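You operate a simulated robot arm through the tools that you are given. There is no shell and no other tool.

The job below is to be done with a simulated robot arm. You get a single attempt, and the scene is never put back.

## Task
At 2 bar, click the switch knob round till its lamp lights.
Fine: set the bar with the air knob; stop at the first mark where the lamp is lit; then air knob to zero and vent the test panel.

It is judged by the outcome, as a careful person would: the job done as asked, and still so three seconds after it is handed in. It fails if anything else is knocked over, pushed out of place, dropped, spilled or broken.

## Robot
A 6-joint arm with a two-finger parallel gripper, fixed in place. Base frame: the origin is at the foot of the arm, x ahead of it, y to its left, z up; the work surface is at about z = 840. Units: mm, degrees, N and s.
With the tool pointing down near the work surface it reaches from about 340 to 860 mm from the base axis. Its first joint turns from -115.0 to 115.0 degrees. Payload 3.43 kg.
Tool frame: the origin (TCP) lies between the finger pads and is the grasp point; the fingertips stand 34 mm ahead of it; z points along the fingers, y is the line along which they close. Largest opening 128 mm; finger width 24, thickness 12; the body of the gripper, 48 by 130 mm, starts 96 mm behind the TCP.
Orientation is told as [roll, pitch, yaw] about the base's x, y, z axes, in that order, counted from this pose: with the fingers straight down and closing along the base's y, the tool's x points along the base's -x, its y along +y and its z along -z.

## Interface
- The arm moves only by the tool jog_arm. Its argument "commands" is a list of rows, each an object (a shift or turn left out is 0, a gripper value left out holds the last) with "linear": the shift along the tool's x, y, z in mm, a list of three; "angular": the turn, a rotation vector about the tool's x, y, z in degrees, a list of three; "claw": the opening, from 0 (shut) to 1 (fully open). In form: [{"linear": [tx, ty, tz], "angular": [wx, wy, wz], "claw": claw}, ...]. A call has 1 to 20 rows; each row is the pose to reach, as a shift and turn from the pose commanded when the call began, along the tool's axes at that moment. Each row takes 0.2 s and may step no farther than 50 mm and 8.6 degrees from the row before; otherwise, or with a gripper value out of range, the whole call is refused. Where a pose cannot be reached the arm comes as near as it can. A force on the tool above 40 N (or 10 N above the force at the start of the call, whichever is more), or a blocked arm, ends the call early, and 0.2 s more pass. The fingers move at their own pace (about 108 mm/s each) and stop on an object; they squeeze with about 23 N. The grip force told is the motor's: it shows also when the fingers shut on nothing. Time passes only in rows, and 0.2 s behind the last, so rows that repeat a pose let the fingers close. It gives the time, the measured TCP pose, the force on the tool (base axes), the opening and the grip force at its end, in the units of the frame above (readings bear some noise), with the torque about the TCP (base axes, N m) and any sound that the robot's microphone picked up, and new pictures: "pictures" is both (left out), scene, wrist or none.
- Cameras (640 x 400 px; columns grow to the right, rows downward): "scene" is fixed at [49.7, 652.5, 1485.4]; the picture's right is [-0.43, -0.91, 0.00], its down [-0.70, 0.33, -0.64] and it looks along [0.58, -0.27, -0.77] (base axes); focal length 366 px, centre (320, 200). "wrist" rides on the gripper at [76, -11, -160] in the tool frame; the picture's right is [0.15, 0.99, 0.00], its down [-0.88, 0.13, -0.46] and it looks along [-0.45, 0.07, 0.89] (tool axes); focal length 234 px, centre (320, 200). There is no depth. A picture from a camera that has moved, and an enlarged one, comes with that camera's place and axes in the base frame and with its lens.
- slide_trunk(by): slides the trunk up (or, below 0, down) by that many mm; the arm rides with it, the base frame stays. It gives what a move gives, with no picture.
- enlarge(camera, box): a new picture of the part [left, top, right, bottom] of that camera's present view, enlarged. The clock stands still meanwhile.
- finish_job(): hands the job in; it is judged then, once.

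Places have to be worked out from the pictures, the camera data and where the tool is seen. Open the gripper and draw the arm clear of the work before you hand the job in, unless the task says otherwise.

The tools are called after ">>>" by a JSON object that holds its "api" and its "payload". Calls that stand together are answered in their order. jog_arm: Moves the arm, as the interface text tells. Its arguments: {"type":"object","properties":{"commands":{"type":"array","items":{"type":"object","properties":{"linear":{"type":"array","items":{"type":"number"}},"angular":{"type":"array","items":{"type":"number"}},"claw":{"type":"number"}}}},"pictures":{"type":"string","enum":["both","scene","wrist","none"]}},"required":["commands"]} The other tools are called the same way: slide_trunk (by) slides the trunk up or down; enlarge (camera, box) takes an enlarged picture of a part of a camera's view; finish_job () hands the job in.

At the start:

```text
time_s: 0.0
ee_pos: [342.4, 452.0, 1177.0]
ee_rot: [0.0, 0.0, 0.1]
contact_force: [-0.5, 0.1, 0.1]
wrist_torque: [0.02, -0.02, 0.01]
grip_width: 127.9
gripper_force: 0.1
trunk travel left (down, up): [-700.0, 90.0]
```

scene: 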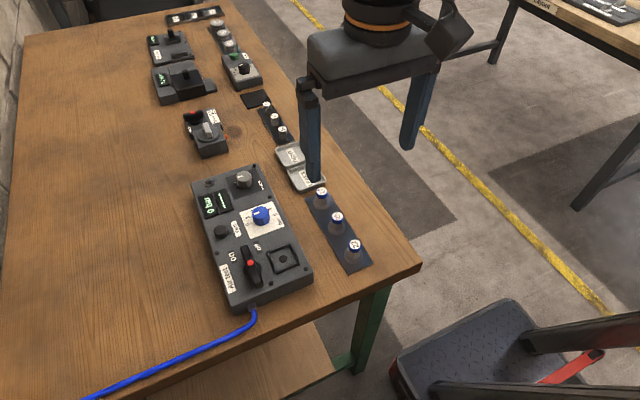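
wrist: 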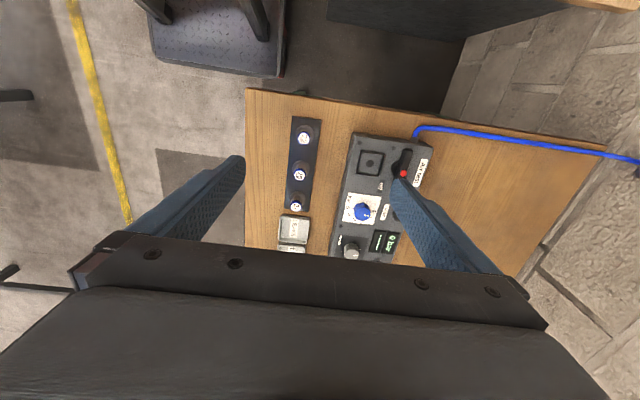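

I start by enlarging views of the panel to read its labels.

>>> {"api": "enlarge", "payload": {"camera": "scene", "box": [180, 150, 340, 250]}}

>>> {"api": "enlarge", "payload": {"camera": "scene", "box": [190, 220, 350, 320]}}

>>> {"api": "enlarge", "payload": {"camera": "scene", "box": [140, 0, 300, 100]}}

>>> {"api": "enlarge", "payload": {"camera": "wrist", "box": [310, 120, 470, 270]}}

>>> {"api": "enlarge", "payload": {"camera": "scene", "box": [160, 80, 320, 180]}}

```text
4.00 times, centred on (260, 200) of scene
camera zoom: at [49.7, 652.5, 1485.4], right [-0.43, -0.91, 0.0], down [-0.7, 0.33, -0.64], along [0.58, -0.27, -0.77], focal length 1464 px, centre (560, 200)
```

zoom: 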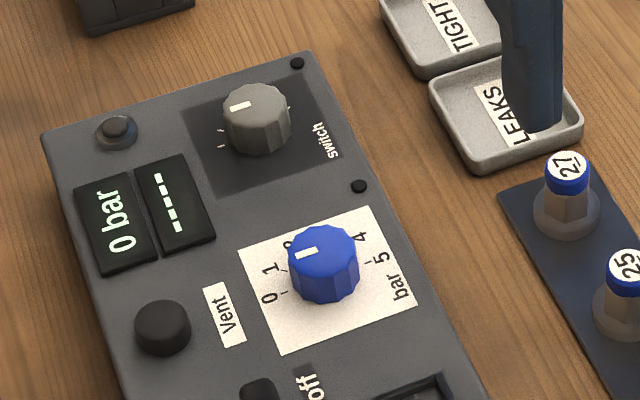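

```text
4.00 times, centred on (270, 270) of scene
camera zoom: at [49.7, 652.5, 1485.4], right [-0.43, -0.91, 0.0], down [-0.7, 0.33, -0.64], along [0.58, -0.27, -0.77], focal length 1464 px, centre (520, -80)
```

zoom: 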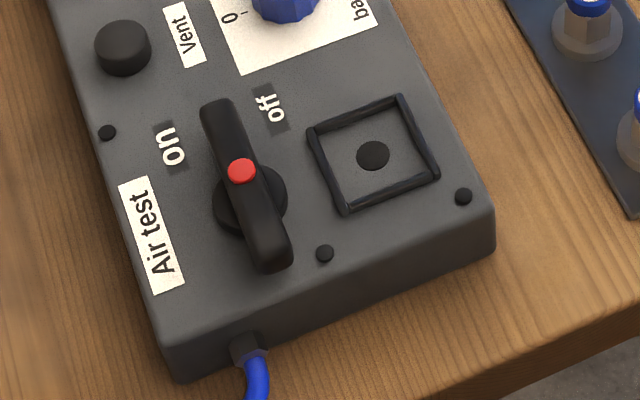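

```text
4.00 times, centred on (220, 50) of scene
camera zoom: at [49.7, 652.5, 1485.4], right [-0.43, -0.91, 0.0], down [-0.7, 0.33, -0.64], along [0.58, -0.27, -0.77], focal length 1464 px, centre (720, 800)
```

zoom: 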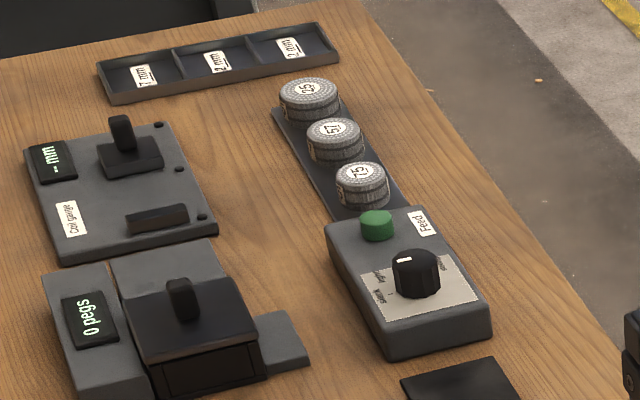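

```text
2.67 times, centred on (390, 195) of wrist
camera zoom: at [266.7, 439.6, 1336.7], right [-0.15, 0.99, 0.0], down [0.88, 0.13, 0.46], along [0.45, 0.07, -0.89], focal length 624 px, centre (133, 213)
```

zoom: 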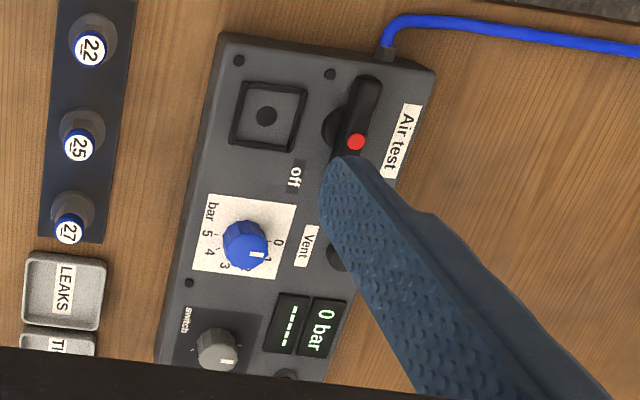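

```text
4.00 times, centred on (240, 130) of scene
camera zoom: at [49.7, 652.5, 1485.4], right [-0.43, -0.91, 0.0], down [-0.7, 0.33, -0.64], along [0.58, -0.27, -0.77], focal length 1464 px, centre (640, 480)
```

zoom: 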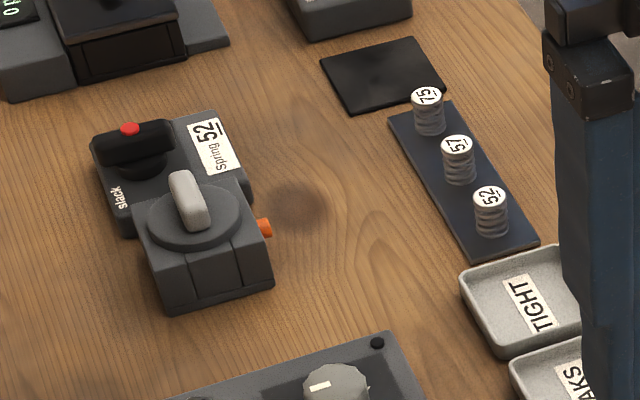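

The air test panel lies axis-aligned, about x 345–666, y 525–678. It has the blue bar knob near (505,568), the grey switch knob near (605,570), a Vent button near (506,652) and an on/off lever near (400,623). I'll move above it for a clear close look.

>>> {"api": "jog_arm", "payload": {"commands": [{"linear": [-28, 30, 16]}, {"linear": [-56, 60, 32]}, {"linear": [-84, 90, 48]}, {"linear": [-112, 120, 64]}, {"linear": [-138, 148, 80]}, {"linear": [-138, 148, 80]}]}}

```text
time_s: 1.4
ee_pos: [481.4, 600.2, 1095.6]
ee_rot: [0.0, 0.0, -0.1]
contact_force: [0.1, 0.9, -0.2]
wrist_torque: [-0.04, 0.01, -0.01]
grip_width: 128.0
gripper_force: 0.0
trunk travel left (down, up): [-700.0, 90.0]
camera wrist: at [405.3, 588.2, 1255.9], right [-0.15, 0.99, 0.0], down [0.88, 0.13, 0.46], along [0.45, 0.07, -0.89], focal length 234 px, centre (320, 200)
```

scene: 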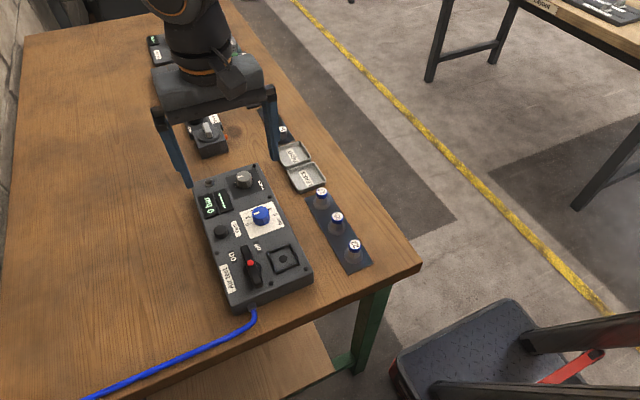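
wrist: 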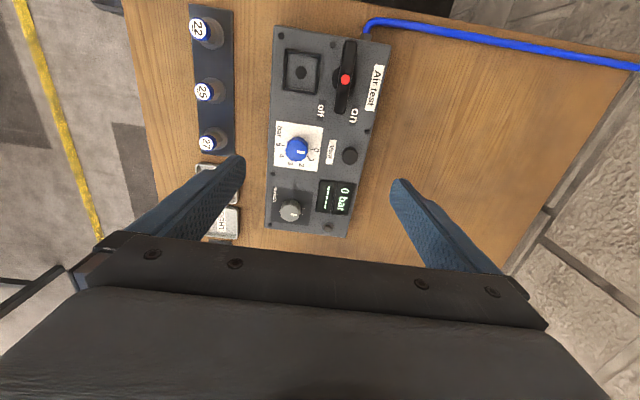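

>>> {"api": "enlarge", "payload": {"camera": "wrist", "box": [260, 110, 380, 185]}}

>>> {"api": "enlarge", "payload": {"camera": "wrist", "box": [260, 165, 380, 240]}}

>>> {"api": "enlarge", "payload": {"camera": "wrist", "box": [270, 30, 390, 125]}}

>>> {"api": "enlarge", "payload": {"camera": "scene", "box": [200, 160, 300, 222]}}

```text
5.33 times, centred on (320, 148) of wrist
camera zoom: at [405.3, 588.2, 1255.9], right [-0.15, 0.99, 0.0], down [0.88, 0.13, 0.46], along [0.45, 0.07, -0.89], focal length 1249 px, centre (320, 480)
```

zoom: 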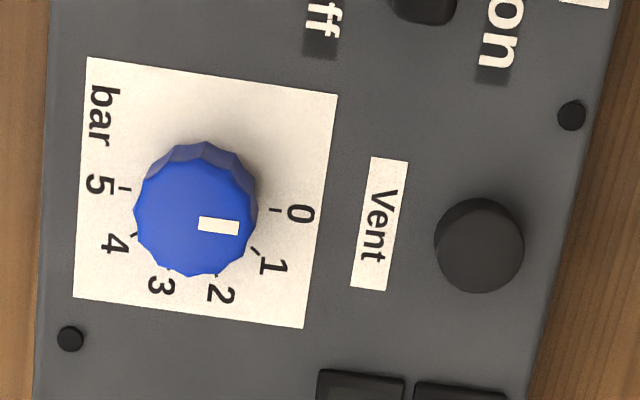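

```text
5.33 times, centred on (320, 202) of wrist
camera zoom: at [405.3, 588.2, 1255.9], right [-0.15, 0.99, 0.0], down [0.88, 0.13, 0.46], along [0.45, 0.07, -0.89], focal length 1249 px, centre (320, 187)
```

zoom: 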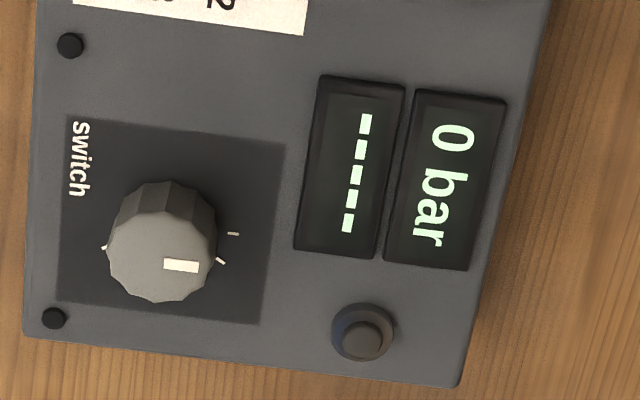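

```text
4.21 times, centred on (330, 78) of wrist
camera zoom: at [405.3, 588.2, 1255.9], right [-0.15, 0.99, 0.0], down [0.88, 0.13, 0.46], along [0.45, 0.07, -0.89], focal length 986 px, centre (278, 716)
```

zoom: 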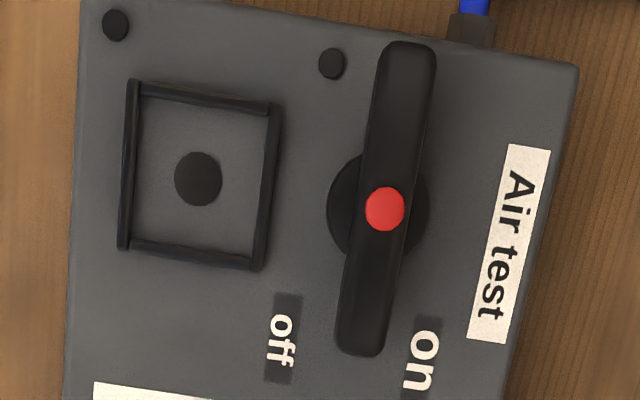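

```text
6.40 times, centred on (250, 191) of scene
camera zoom: at [49.7, 652.5, 1485.4], right [-0.43, -0.91, 0.0], down [-0.7, 0.33, -0.64], along [0.58, -0.27, -0.77], focal length 2343 px, centre (768, 258)
```

zoom: 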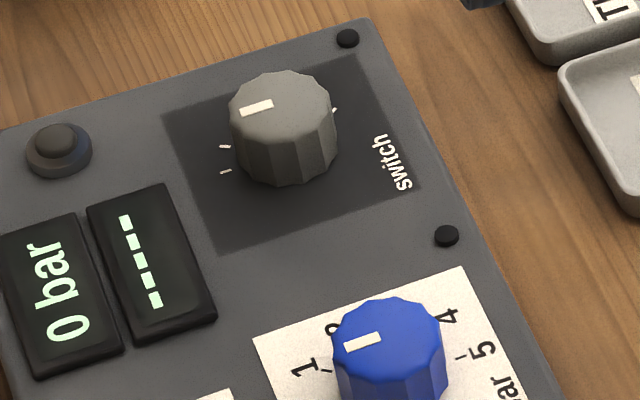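

The pointer of the blue knob is at 0, and the marks run clockwise about 36° apart. The switch knob pointer is near its first mark and the display reads 0 bar. I'll place the gripper above the blue knob, at about (503,569), for alignment.

>>> {"api": "jog_arm", "payload": {"commands": [{"linear": [-8, -11, 32]}, {"linear": [-15, -21, 64]}, {"linear": [-22, -31, 95]}, {"linear": [-22, -31, 95]}]}}

```text
time_s: 2.4
ee_pos: [502.7, 569.5, 1001.9]
ee_rot: [0.1, -0.1, 0.0]
contact_force: [0.2, -0.1, 0.2]
wrist_torque: [0.0, -0.02, 0.0]
grip_width: 127.8
gripper_force: 0.0
trunk travel left (down, up): [-700.0, 90.0]
camera wrist: at [426.9, 556.6, 1161.8], right [-0.15, 0.99, 0.0], down [0.88, 0.13, 0.46], along [0.45, 0.07, -0.89], focal length 234 px, centre (320, 200)
```

scene: 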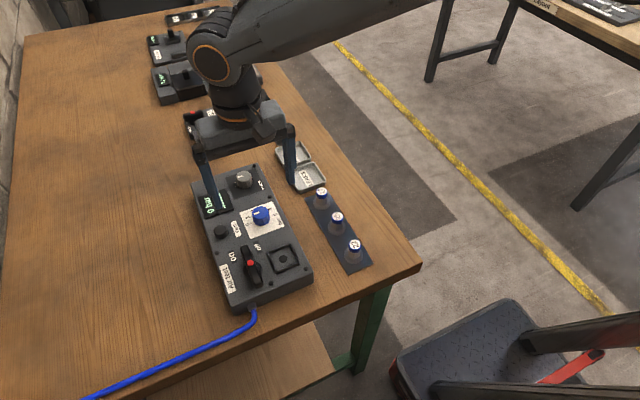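
wrist: 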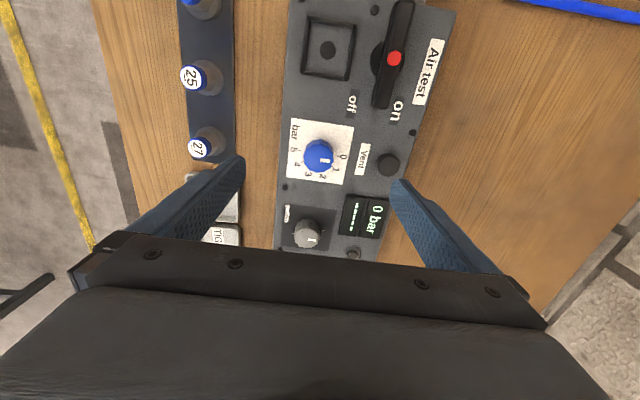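

>>> {"api": "enlarge", "payload": {"camera": "wrist", "box": [270, 110, 400, 190]}}

>>> {"api": "enlarge", "payload": {"camera": "wrist", "box": [270, 185, 400, 265]}}

>>> {"api": "enlarge", "payload": {"camera": "scene", "box": [180, 130, 340, 250]}}

```text
4.92 times, centred on (335, 150) of wrist
camera zoom: at [426.9, 556.6, 1161.8], right [-0.15, 0.99, 0.0], down [0.88, 0.13, 0.46], along [0.45, 0.07, -0.89], focal length 1153 px, centre (246, 446)
```

zoom: 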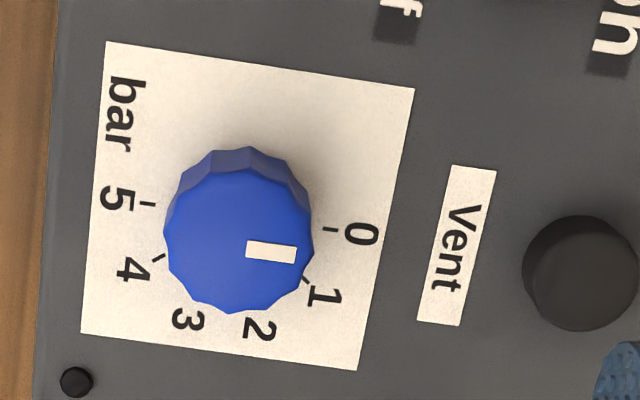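

```text
4.92 times, centred on (335, 225) of wrist
camera zoom: at [426.9, 556.6, 1161.8], right [-0.15, 0.99, 0.0], down [0.88, 0.13, 0.46], along [0.45, 0.07, -0.89], focal length 1153 px, centre (246, 77)
```

zoom: 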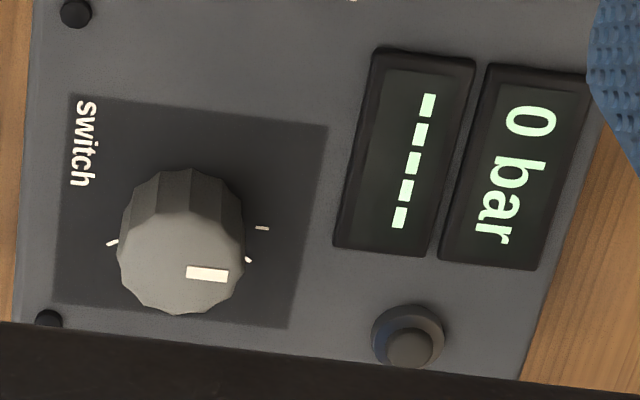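

```text
3.33 times, centred on (260, 190) of scene
camera zoom: at [49.7, 652.5, 1485.4], right [-0.43, -0.91, 0.0], down [-0.7, 0.33, -0.64], along [0.58, -0.27, -0.77], focal length 1220 px, centre (520, 233)
```

zoom: 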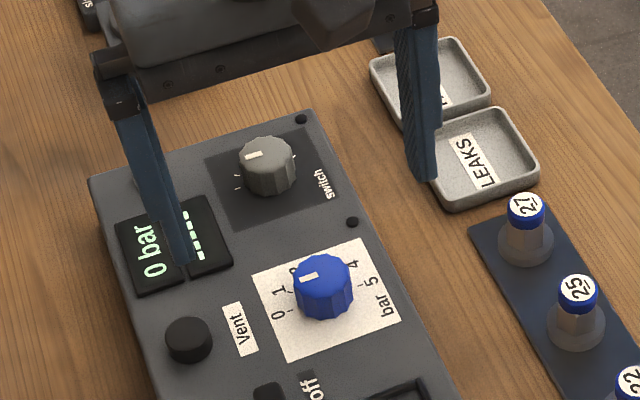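

The knob top centre is at about (505,567), z≈903, with the panel top near z≈882. I'll partly close the fingers and descend to TCP z≈925, so the tips are at about 891.

>>> {"api": "jog_arm", "payload": {"commands": [{"linear": [-2.3, -2.3, 20], "claw": 0.55}, {"linear": [-2.3, -2.3, 40]}, {"linear": [-2.3, -2.3, 55]}, {"linear": [-2.3, -2.3, 68]}, {"linear": [-2.3, -2.3, 77]}, {"linear": [-2.3, -2.3, 77]}]}}

>>> {"api": "enlarge", "payload": {"camera": "wrist", "box": [240, 110, 400, 210]}}

>>> {"api": "enlarge", "payload": {"camera": "scene", "box": [200, 160, 320, 240]}}

```text
time_s: 3.8
ee_pos: [505.0, 566.8, 924.7]
ee_rot: [0.0, 0.0, 0.0]
contact_force: [-1.1, 0.7, 0.8]
wrist_torque: [-0.01, 0.0, -0.02]
grip_width: 70.4
gripper_force: 0.0
trunk travel left (down, up): [-700.0, 90.0]
camera wrist: at [429.4, 554.4, 1084.5], right [-0.15, 0.99, 0.0], down [0.88, 0.13, 0.46], along [0.45, 0.07, -0.89], focal length 234 px, centre (320, 200)
```

scene: 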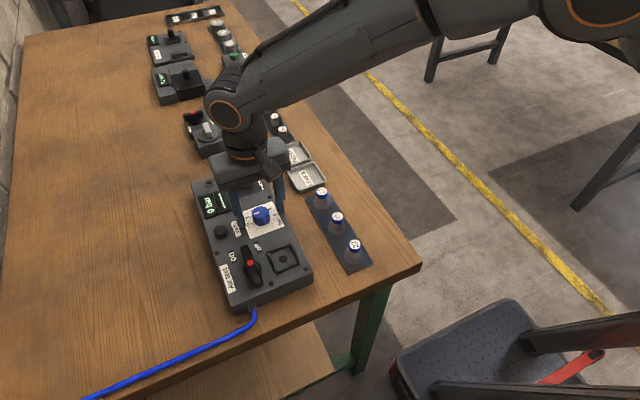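
wrist: 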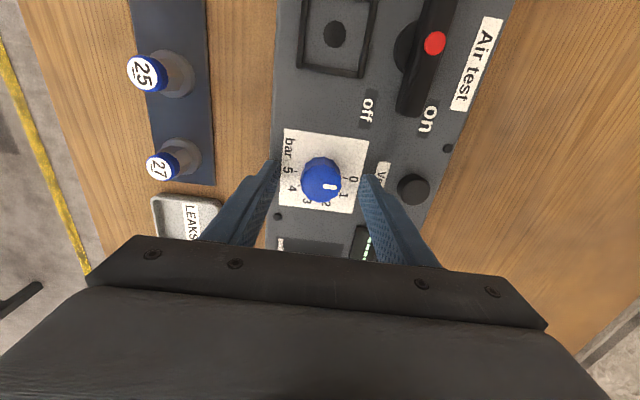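

```text
4.00 times, centred on (320, 160) of wrist
camera zoom: at [429.4, 554.4, 1084.5], right [-0.15, 0.99, 0.0], down [0.88, 0.13, 0.46], along [0.45, 0.07, -0.89], focal length 937 px, centre (320, 360)
```

zoom: 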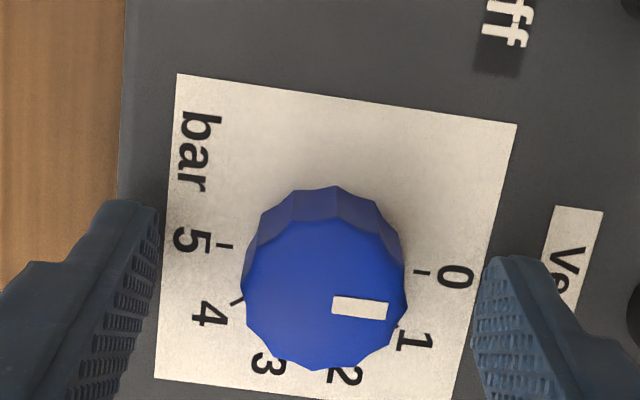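

```text
5.00 times, centred on (260, 200) of scene
camera zoom: at [49.7, 652.5, 1485.4], right [-0.43, -0.91, 0.0], down [-0.7, 0.33, -0.64], along [0.58, -0.27, -0.77], focal length 1831 px, centre (620, 200)
```

zoom: 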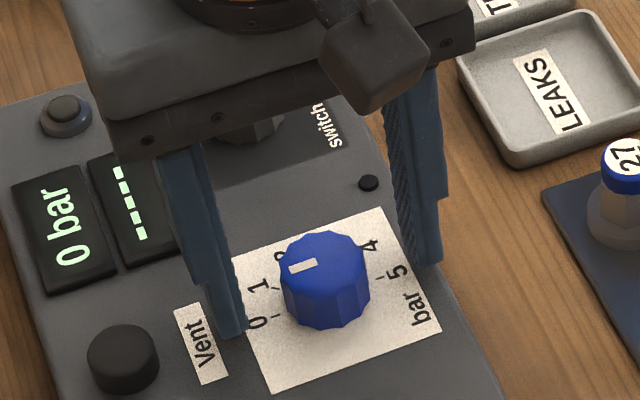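

The knob is centred between the fingers at about (505.6,567.4). I'll lower 2 mm more and close on it.

>>> {"api": "jog_arm", "payload": {"commands": [{"linear": [-0.5, 0.4, 2]}, {"linear": [-0.5, 0.4, 2], "claw": 0}, {"linear": [-0.5, 0.4, 2]}, {"linear": [-0.5, 0.4, 2]}, {"linear": [-0.5, 0.4, 2]}]}}

>>> {"api": "enlarge", "payload": {"camera": "wrist", "box": [240, 110, 400, 210]}}

>>> {"api": "enlarge", "payload": {"camera": "scene", "box": [180, 160, 300, 240]}}

```text
time_s: 5.0
ee_pos: [505.8, 568.0, 923.4]
ee_rot: [0.0, 0.0, 0.0]
contact_force: [0.8, 7.5, -1.5]
wrist_torque: [-0.25, -0.23, 0.03]
grip_width: 33.3
gripper_force: 45.1
trunk travel left (down, up): [-700.0, 90.0]
camera wrist: at [429.7, 555.2, 1082.7], right [-0.15, 0.99, 0.0], down [0.88, 0.13, 0.46], along [0.45, 0.07, -0.89], focal length 234 px, centre (320, 200)
```

scene: 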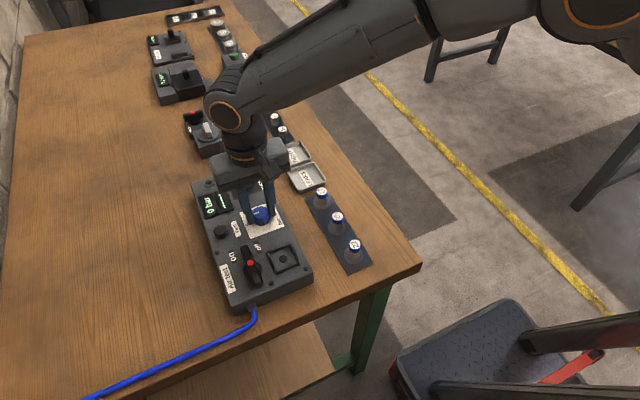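
wrist: 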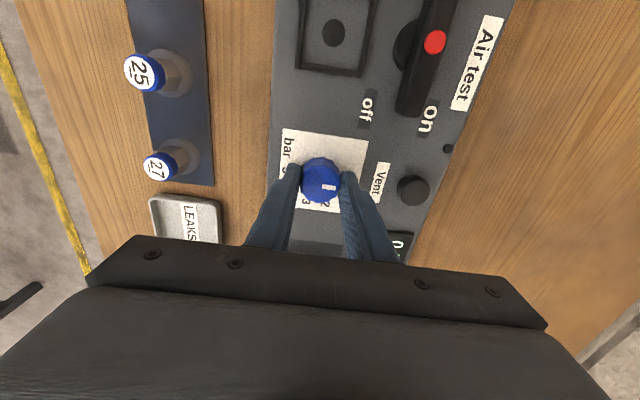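

```text
4.00 times, centred on (320, 160) of wrist
camera zoom: at [429.7, 555.2, 1082.7], right [-0.15, 0.99, 0.0], down [0.88, 0.13, 0.46], along [0.45, 0.07, -0.89], focal length 937 px, centre (320, 360)
```

zoom: 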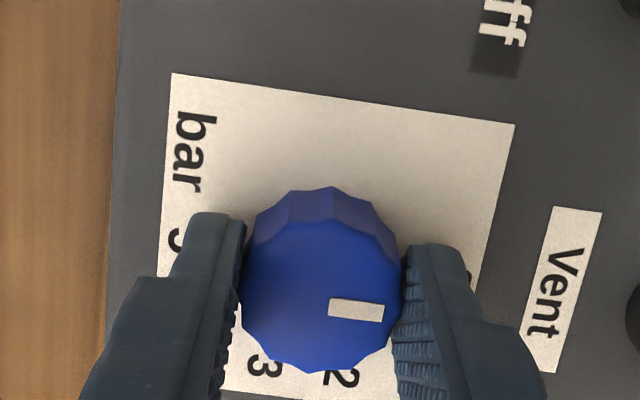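

```text
5.00 times, centred on (240, 200) of scene
camera zoom: at [49.7, 652.5, 1485.4], right [-0.43, -0.91, 0.0], down [-0.7, 0.33, -0.64], along [0.58, -0.27, -0.77], focal length 1831 px, centre (720, 200)
```

zoom: 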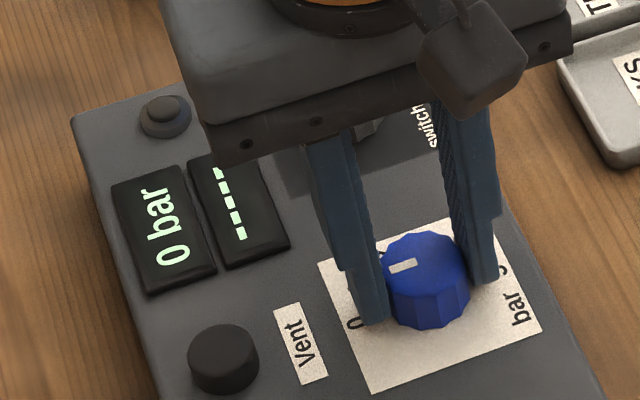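

The knob is gripped with a small side force, so I'll shift 0.8 mm in +y and turn clockwise 36° to see how the reading responds.

>>> {"api": "jog_arm", "payload": {"commands": [{"linear": [0, 0.8, 0]}, {"linear": [0, 0.8, 0], "angular": [0, 0, 8]}, {"linear": [0, 0.8, 0], "angular": [0, 0, 16]}, {"linear": [0, 0.8, 0], "angular": [0, 0, 24]}, {"linear": [0, 0.8, 0], "angular": [0, 0, 32]}, {"linear": [0, 0.8, 0], "angular": [0, 0, 36]}, {"linear": [0, 0.8, 0], "angular": [0, 0, 36]}]}}

>>> {"api": "enlarge", "payload": {"camera": "scene", "box": [180, 160, 300, 240]}}

>>> {"api": "enlarge", "payload": {"camera": "wrist", "box": [240, 110, 400, 210]}}

```text
time_s: 6.6
ee_pos: [506.0, 567.5, 924.2]
ee_rot: [0.0, 0.0, -36.1]
contact_force: [-2.6, -5.1, 0.1]
wrist_torque: [0.39, 0.05, 0.0]
grip_width: 33.3
gripper_force: 44.6
trunk travel left (down, up): [-700.0, 90.0]
camera wrist: at [437.6, 601.7, 1082.7], right [0.46, 0.89, 0.0], down [0.79, -0.41, 0.46], along [0.4, -0.21, -0.89], focal length 234 px, centre (320, 200)
```

scene: 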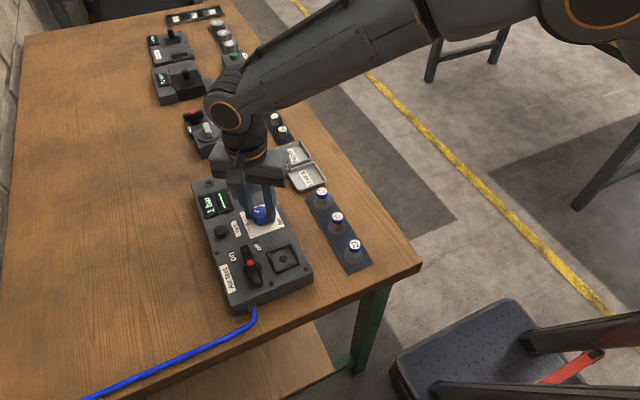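
wrist: 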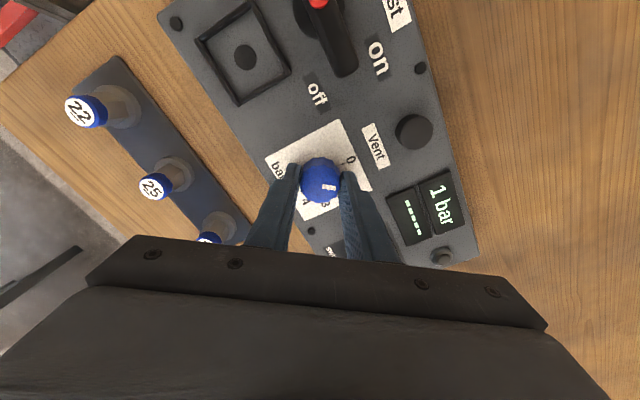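

```text
5.00 times, centred on (240, 200) of scene
camera zoom: at [49.7, 652.5, 1485.4], right [-0.43, -0.91, 0.0], down [-0.7, 0.33, -0.64], along [0.58, -0.27, -0.77], focal length 1831 px, centre (720, 200)
```

zoom: 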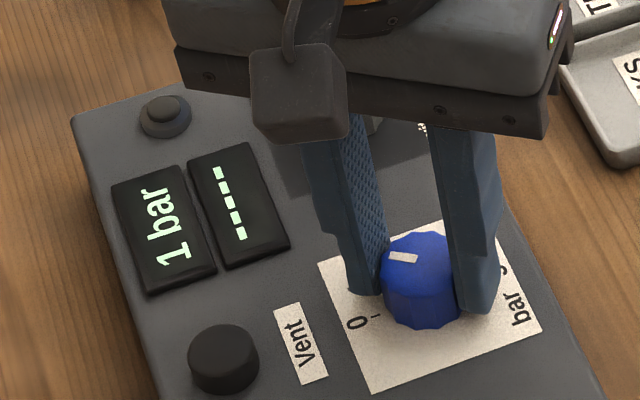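

```text
4.00 times, centred on (320, 160) of wrist
camera zoom: at [437.6, 601.7, 1082.7], right [0.46, 0.89, 0.0], down [0.79, -0.41, 0.46], along [0.4, -0.21, -0.89], focal length 937 px, centre (320, 360)
```

zoom: 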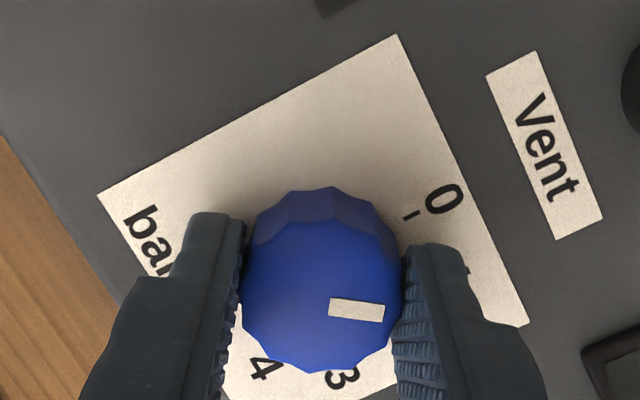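

It reads 1 bar after 36°. I'll turn another 36° to 2 bar.

>>> {"api": "jog_arm", "payload": {"commands": [{"linear": [0, -0.4, 0], "angular": [0, 0, 8]}, {"linear": [0, -0.4, 0], "angular": [0, 0, 16]}, {"linear": [0, -0.4, 0], "angular": [0, 0, 24]}, {"linear": [0, -0.4, 0], "angular": [0, 0, 32]}, {"linear": [0, -0.4, 0], "angular": [0, 0, 36]}, {"linear": [0, -0.4, 0], "angular": [0, 0, 36]}]}}

>>> {"api": "enlarge", "payload": {"camera": "scene", "box": [180, 160, 300, 240]}}

>>> {"api": "enlarge", "payload": {"camera": "wrist", "box": [240, 110, 400, 210]}}

```text
time_s: 8.0
ee_pos: [506.6, 566.9, 924.6]
ee_rot: [-0.1, 0.0, -72.1]
contact_force: [-4.2, -8.7, 2.1]
wrist_torque: [-0.34, -0.39, -0.02]
grip_width: 33.4
gripper_force: 45.1
trunk travel left (down, up): [-700.0, 90.0]
camera wrist: at [471.0, 634.5, 1082.7], right [0.9, 0.44, 0.0], down [0.39, -0.8, 0.46], along [0.2, -0.41, -0.89], focal length 234 px, centre (320, 200)
```

scene: 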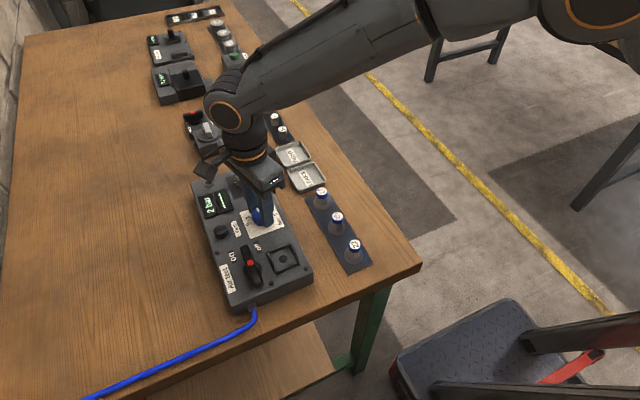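
wrist: 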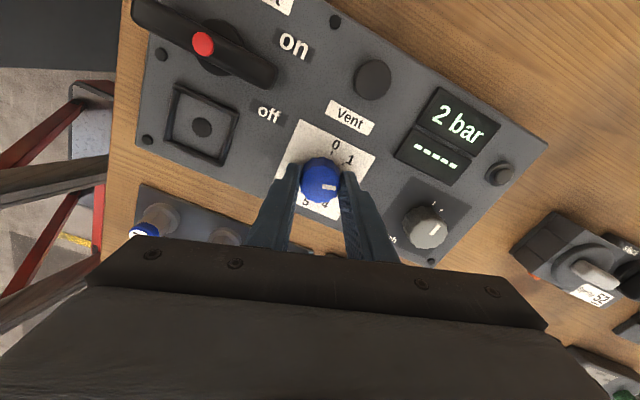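

```text
5.00 times, centred on (240, 200) of scene
camera zoom: at [49.7, 652.5, 1485.4], right [-0.43, -0.91, 0.0], down [-0.7, 0.33, -0.64], along [0.58, -0.27, -0.77], focal length 1831 px, centre (720, 200)
```

zoom: 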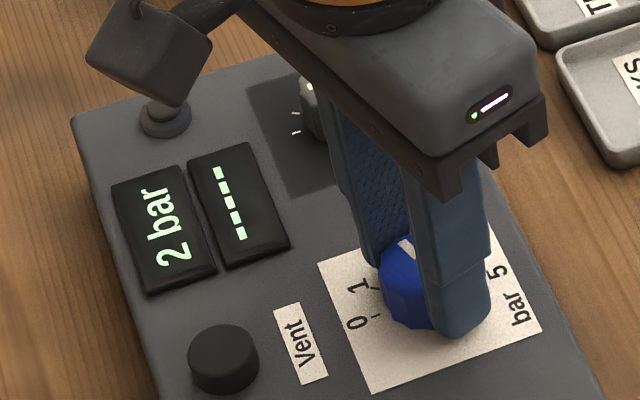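

```text
4.00 times, centred on (320, 160) of wrist
camera zoom: at [471.0, 634.5, 1082.7], right [0.9, 0.44, 0.0], down [0.39, -0.8, 0.46], along [0.2, -0.41, -0.89], focal length 937 px, centre (320, 360)
```

zoom: 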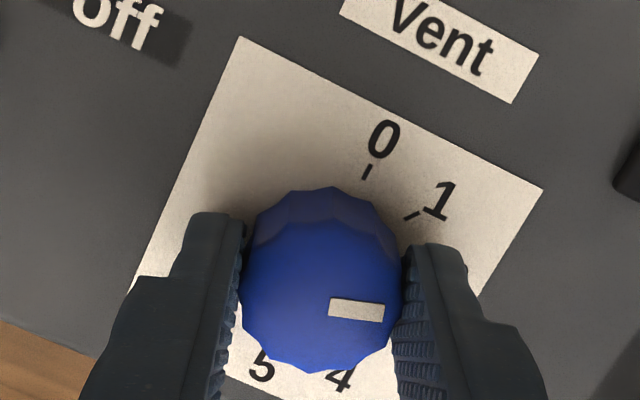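

The display reads 2 bar. I'll release, rise, and look at the panel again to see that the reading holds.

>>> {"api": "jog_arm", "payload": {"commands": [{"linear": [0, 0, 0], "claw": 0.5}, {"linear": [0, 0, 0]}, {"linear": [0, 0, -20]}, {"linear": [0, 0, -50]}, {"linear": [0, 0, -80]}, {"linear": [0, 0, -80]}]}}

>>> {"api": "enlarge", "payload": {"camera": "scene", "box": [180, 160, 300, 240]}}

>>> {"api": "enlarge", "payload": {"camera": "wrist", "box": [300, 80, 500, 220]}}

```text
time_s: 9.4
ee_pos: [504.7, 568.3, 1003.7]
ee_rot: [0.0, 0.0, -71.9]
contact_force: [-0.2, 0.2, -0.3]
wrist_torque: [0.02, 0.01, -0.02]
grip_width: 63.9
gripper_force: 0.1
trunk travel left (down, up): [-700.0, 90.0]
camera wrist: at [470.7, 634.8, 1162.9], right [0.9, 0.44, 0.0], down [0.4, -0.8, 0.46], along [0.2, -0.41, -0.89], focal length 234 px, centre (320, 200)
```

scene: 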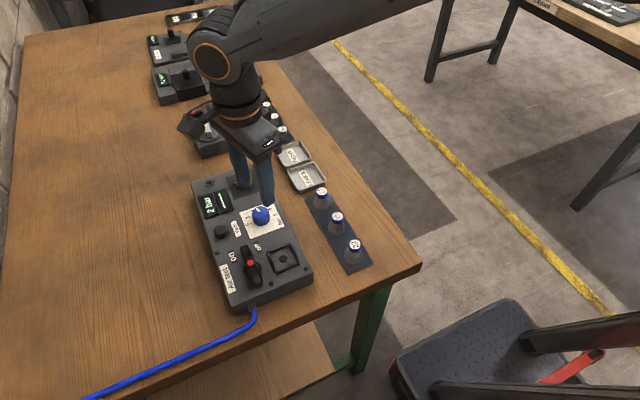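
wrist: 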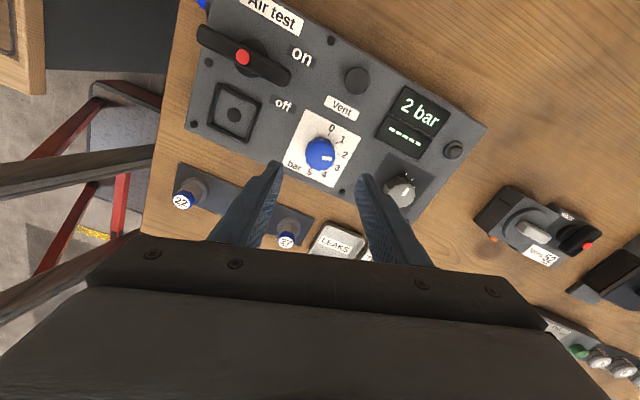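

```text
5.00 times, centred on (240, 200) of scene
camera zoom: at [49.7, 652.5, 1485.4], right [-0.43, -0.91, 0.0], down [-0.7, 0.33, -0.64], along [0.58, -0.27, -0.77], focal length 1831 px, centre (720, 200)
```

zoom: 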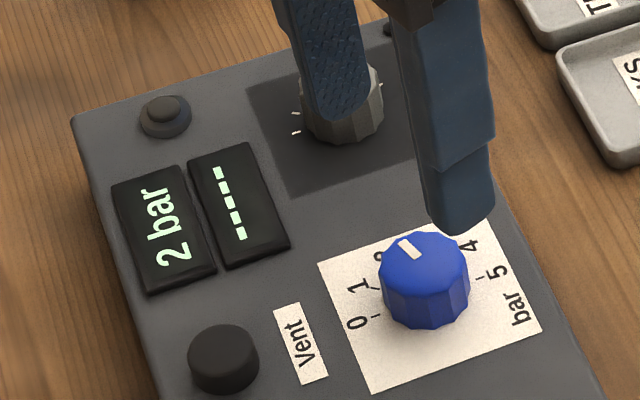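

```text
2.86 times, centred on (400, 150) of wrist
camera zoom: at [470.7, 634.8, 1162.9], right [0.9, 0.44, 0.0], down [0.4, -0.8, 0.46], along [0.2, -0.41, -0.89], focal length 669 px, centre (91, 343)
```

zoom: 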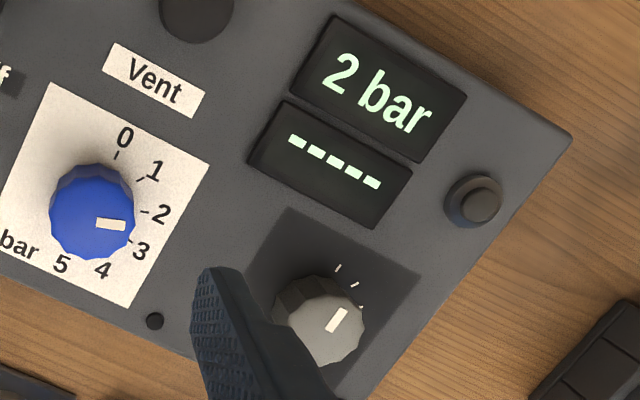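

2 bar holds, and the lamp and the dashes display are unlit. I'll move over the switch knob at about (614,567) to read its marks.

>>> {"api": "jog_arm", "payload": {"commands": [{"linear": [-12, 35, 0]}, {"linear": [-24, 70, 0]}, {"linear": [-34.8, 103.8, 0]}, {"linear": [-34.8, 103.8, 0]}]}}

>>> {"api": "enlarge", "payload": {"camera": "wrist", "box": [260, 80, 420, 190]}}

>>> {"api": "enlarge", "payload": {"camera": "scene", "box": [180, 140, 300, 220]}}

```text
time_s: 10.4
ee_pos: [615.0, 569.2, 1003.5]
ee_rot: [0.0, 0.0, -72.0]
contact_force: [0.2, -0.2, -0.4]
wrist_torque: [0.0, 0.0, -0.02]
grip_width: 63.9
gripper_force: 0.1
trunk travel left (down, up): [-700.0, 90.0]
camera wrist: at [580.3, 635.1, 1162.5], right [0.9, 0.44, 0.0], down [0.4, -0.8, 0.46], along [0.2, -0.41, -0.89], focal length 234 px, centre (320, 200)
```

scene: 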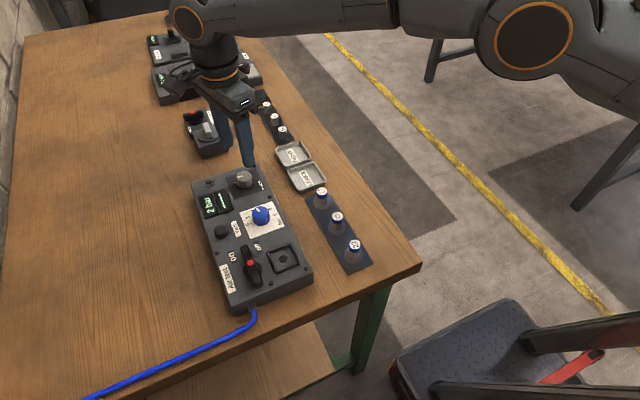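
wrist: 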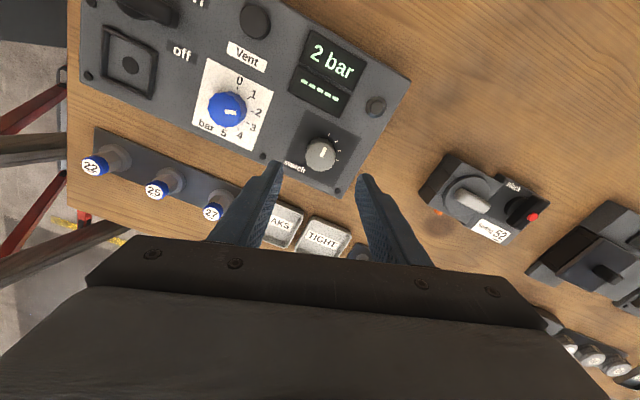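

```text
3.64 times, centred on (340, 135) of wrist
camera zoom: at [580.3, 635.1, 1162.5], right [0.9, 0.44, 0.0], down [0.4, -0.8, 0.46], along [0.2, -0.41, -0.89], focal length 852 px, centre (247, 436)
```

zoom: 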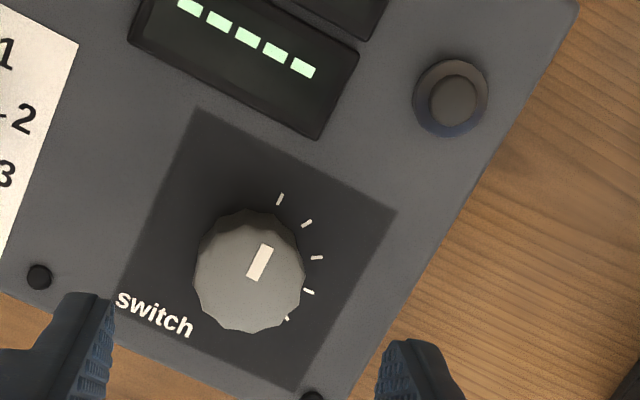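

```text
5.00 times, centred on (240, 180) of scene
camera zoom: at [49.7, 652.5, 1485.4], right [-0.43, -0.91, 0.0], down [-0.7, 0.33, -0.64], along [0.58, -0.27, -0.77], focal length 1831 px, centre (720, 300)
```

zoom: 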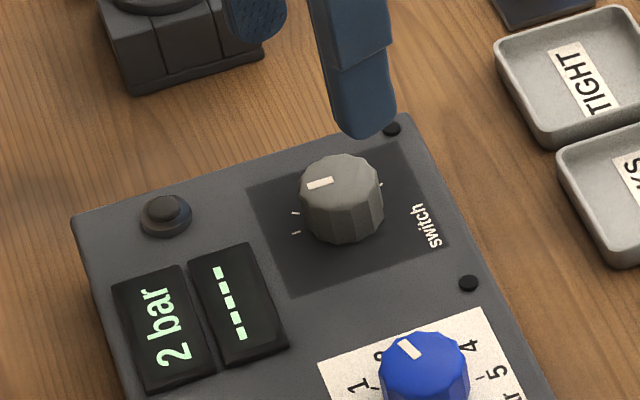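

There are marks about 30° apart starting at the pointer's current mark (pointing +y), and the lamp is the grey dome, unlit. I'll square the gripper back to yaw 0 over the knob and lower part-way.

>>> {"api": "jog_arm", "payload": {"commands": [{"linear": [-2, 0.3, 0], "angular": [0, 0, -8]}, {"linear": [-2, 0.3, 0], "angular": [0, 0, -16]}, {"linear": [-2, 0.3, 5], "angular": [0, 0, -24]}, {"linear": [-2, 0.3, 10], "angular": [0, 0, -32]}, {"linear": [-2, 0.3, 15], "angular": [0, 0, -40]}, {"linear": [-2, 0.3, 20], "angular": [0, 0, -48]}, {"linear": [-2, 0.3, 28], "angular": [0, 0, -56]}, {"linear": [-2, 0.3, 36], "angular": [0, 0, -64]}, {"linear": [-2, 0.3, 42], "angular": [0, 0, -72]}, {"linear": [-2, 0.3, 42], "angular": [0, 0, -72]}]}}

>>> {"api": "enlarge", "payload": {"camera": "wrist", "box": [240, 110, 400, 210]}}

>>> {"api": "enlarge", "payload": {"camera": "scene", "box": [180, 140, 300, 220]}}

```text
time_s: 12.6
ee_pos: [615.8, 564.4, 961.7]
ee_rot: [0.0, 0.2, 0.0]
contact_force: [-0.1, 0.1, 0.3]
wrist_torque: [0.0, 0.02, 0.01]
grip_width: 63.7
gripper_force: 0.0
trunk travel left (down, up): [-700.0, 90.0]
camera wrist: at [540.0, 552.1, 1120.7], right [-0.15, 0.99, 0.0], down [0.88, 0.13, 0.46], along [0.45, 0.07, -0.89], focal length 234 px, centre (320, 200)
```

scene: 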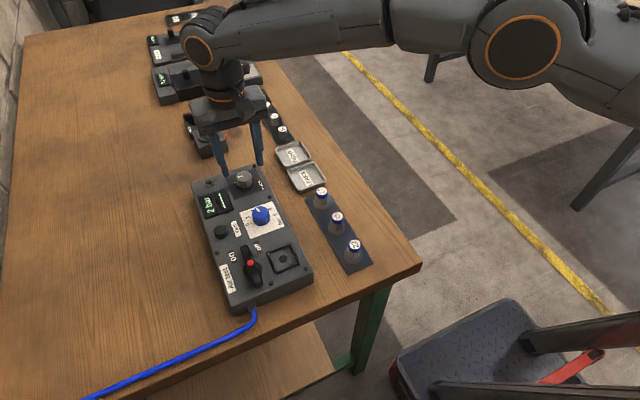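
wrist: 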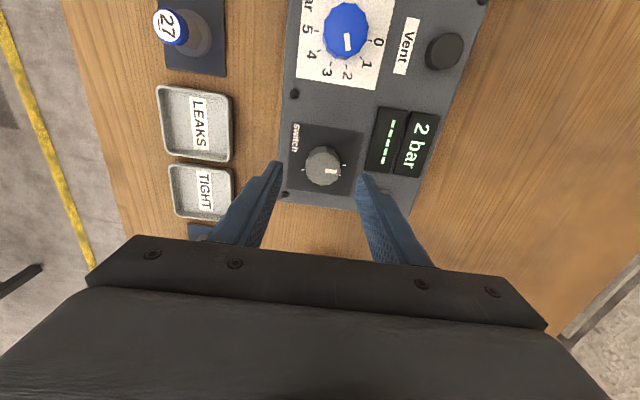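

```text
4.00 times, centred on (320, 160) of wrist
camera zoom: at [540.0, 552.1, 1120.7], right [-0.15, 0.99, 0.0], down [0.88, 0.13, 0.46], along [0.45, 0.07, -0.89], focal length 937 px, centre (320, 360)
```

zoom: 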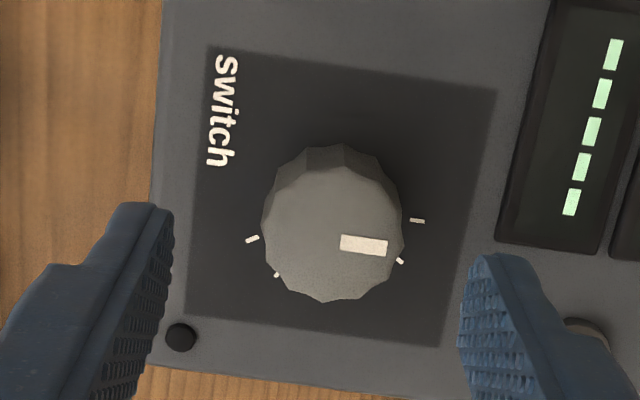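

```text
5.00 times, centred on (240, 180) of scene
camera zoom: at [49.7, 652.5, 1485.4], right [-0.43, -0.91, 0.0], down [-0.7, 0.33, -0.64], along [0.58, -0.27, -0.77], focal length 1831 px, centre (720, 300)
```

zoom: 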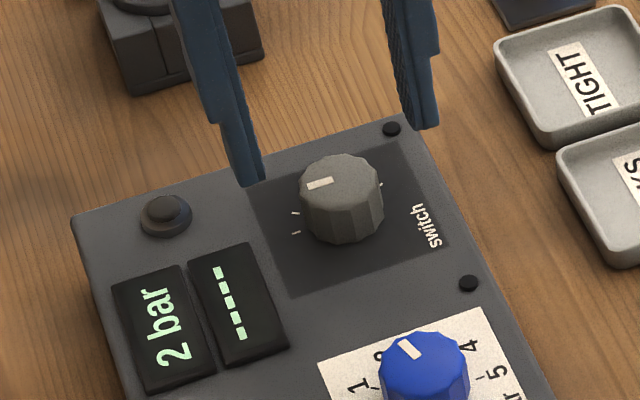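

The knob centre is at about (615.6,567.3), and there are six marks at 0–150°. I'll narrow the opening to about 51 mm, shift 2.9 mm in +y, descend to TCP z≈924 and grip.

>>> {"api": "jog_arm", "payload": {"commands": [{"linear": [0, 2.9, 8], "claw": 0.4}, {"linear": [0, 2.9, 20]}, {"linear": [0, 2.9, 31]}, {"linear": [0, 2.9, 38]}, {"linear": [0, 2.9, 38], "claw": 0}, {"linear": [0, 2.9, 38]}, {"linear": [0, 2.9, 38]}]}}

>>> {"api": "enlarge", "payload": {"camera": "wrist", "box": [240, 110, 400, 210]}}

>>> {"api": "enlarge", "payload": {"camera": "scene", "box": [180, 140, 300, 220]}}

```text
time_s: 14.2
ee_pos: [615.5, 568.0, 923.1]
ee_rot: [0.0, 0.0, 0.0]
contact_force: [-1.9, -1.8, -4.8]
wrist_torque: [0.62, -0.3, -0.04]
grip_width: 33.5
gripper_force: 44.8
trunk travel left (down, up): [-700.0, 90.0]
camera wrist: at [539.8, 555.2, 1082.1], right [-0.15, 0.99, 0.0], down [0.88, 0.13, 0.46], along [0.45, 0.07, -0.89], focal length 234 px, centre (320, 200)
```

scene: 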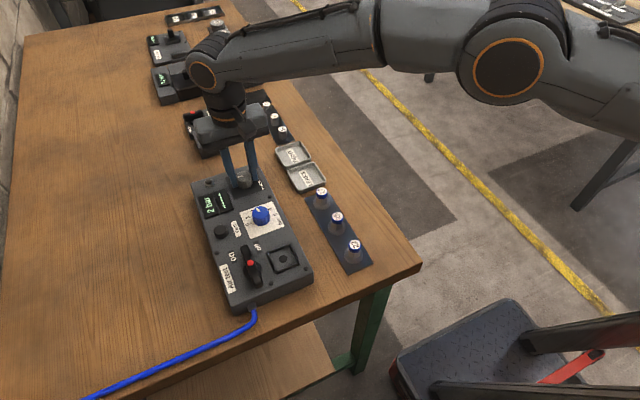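
wrist: 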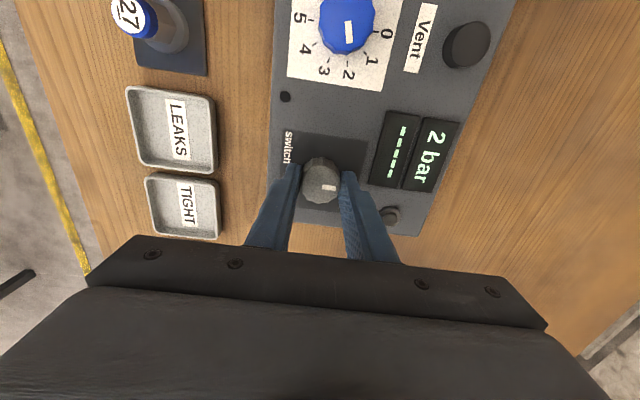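

```text
4.00 times, centred on (320, 160) of wrist
camera zoom: at [539.8, 555.2, 1082.1], right [-0.15, 0.99, 0.0], down [0.88, 0.13, 0.46], along [0.45, 0.07, -0.89], focal length 937 px, centre (320, 360)
```

zoom: 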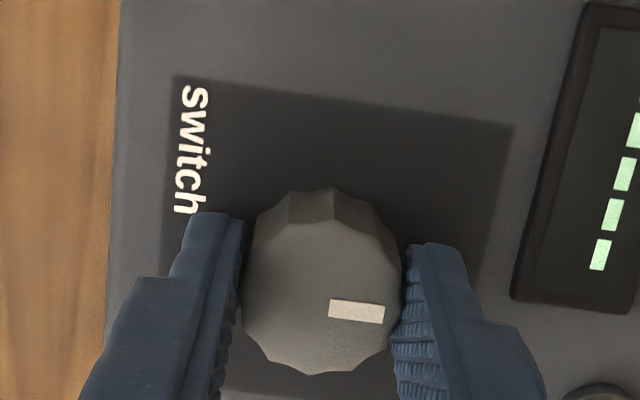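

```text
5.00 times, centred on (240, 180) of scene
camera zoom: at [49.7, 652.5, 1485.4], right [-0.43, -0.91, 0.0], down [-0.7, 0.33, -0.64], along [0.58, -0.27, -0.77], focal length 1831 px, centre (720, 300)
```

zoom: 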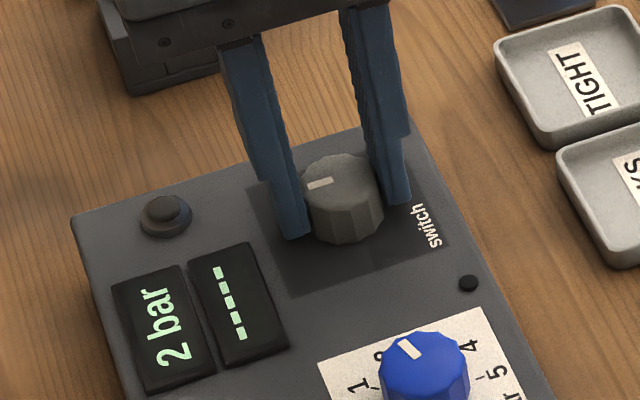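

Knob gripped well, with the lamp and display both in sight. I'll turn it one mark (30°) clockwise.

>>> {"api": "jog_arm", "payload": {"commands": [{"angular": [0, 0, 6]}, {"angular": [0, 0, 12]}, {"angular": [0, 0, 18]}, {"angular": [0, 0, 24]}, {"angular": [0, 0, 30]}, {"angular": [0, 0, 30]}, {"angular": [0, 0, 30]}]}}

>>> {"api": "enlarge", "payload": {"camera": "scene", "box": [180, 140, 300, 220]}}

>>> {"api": "enlarge", "payload": {"camera": "wrist", "box": [260, 100, 460, 225]}}

```text
time_s: 15.8
ee_pos: [615.6, 567.1, 922.7]
ee_rot: [0.0, 0.0, -30.1]
contact_force: [-4.9, -3.4, -5.1]
wrist_torque: [0.49, 0.09, 0.01]
grip_width: 33.7
gripper_force: 45.2
trunk travel left (down, up): [-700.0, 90.0]
camera wrist: at [544.3, 594.3, 1082.1], right [0.37, 0.93, 0.0], down [0.83, -0.33, 0.46], along [0.42, -0.17, -0.89], focal length 234 px, centre (320, 200)
```

scene: 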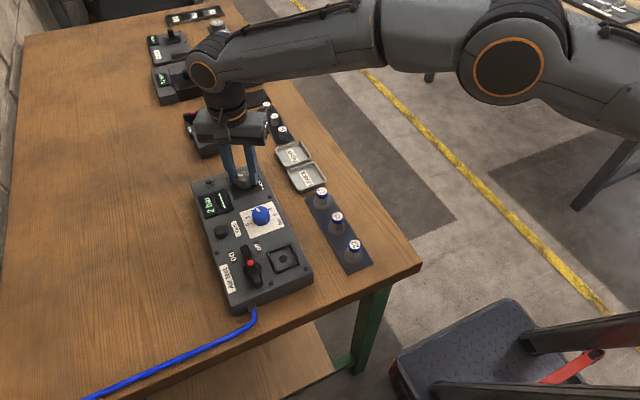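
wrist: 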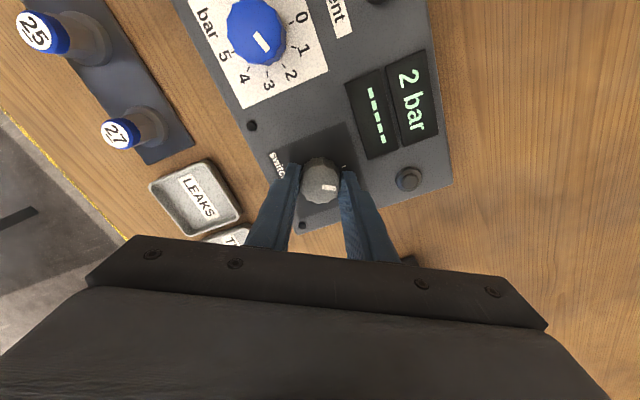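

```text
5.00 times, centred on (240, 180) of scene
camera zoom: at [49.7, 652.5, 1485.4], right [-0.43, -0.91, 0.0], down [-0.7, 0.33, -0.64], along [0.58, -0.27, -0.77], focal length 1831 px, centre (720, 300)
```

zoom: 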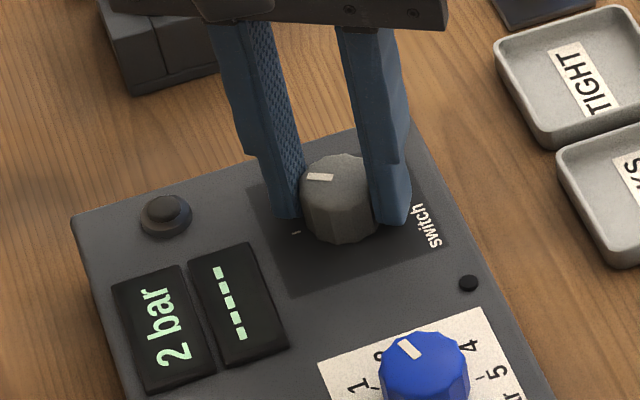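

```text
3.20 times, centred on (360, 162) of wrist
camera zoom: at [544.3, 594.3, 1082.1], right [0.37, 0.93, 0.0], down [0.83, -0.33, 0.46], along [0.42, -0.17, -0.89], focal length 749 px, centre (192, 320)
```

zoom: 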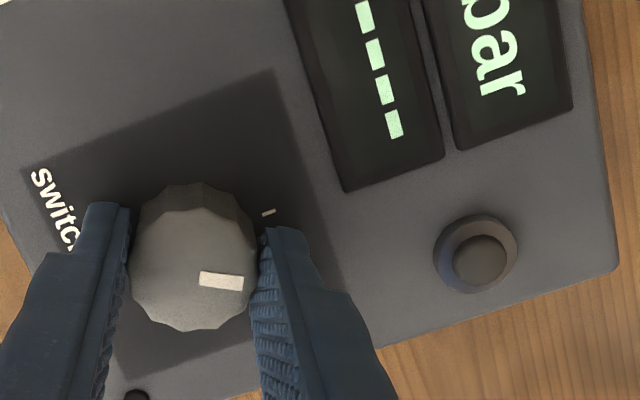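

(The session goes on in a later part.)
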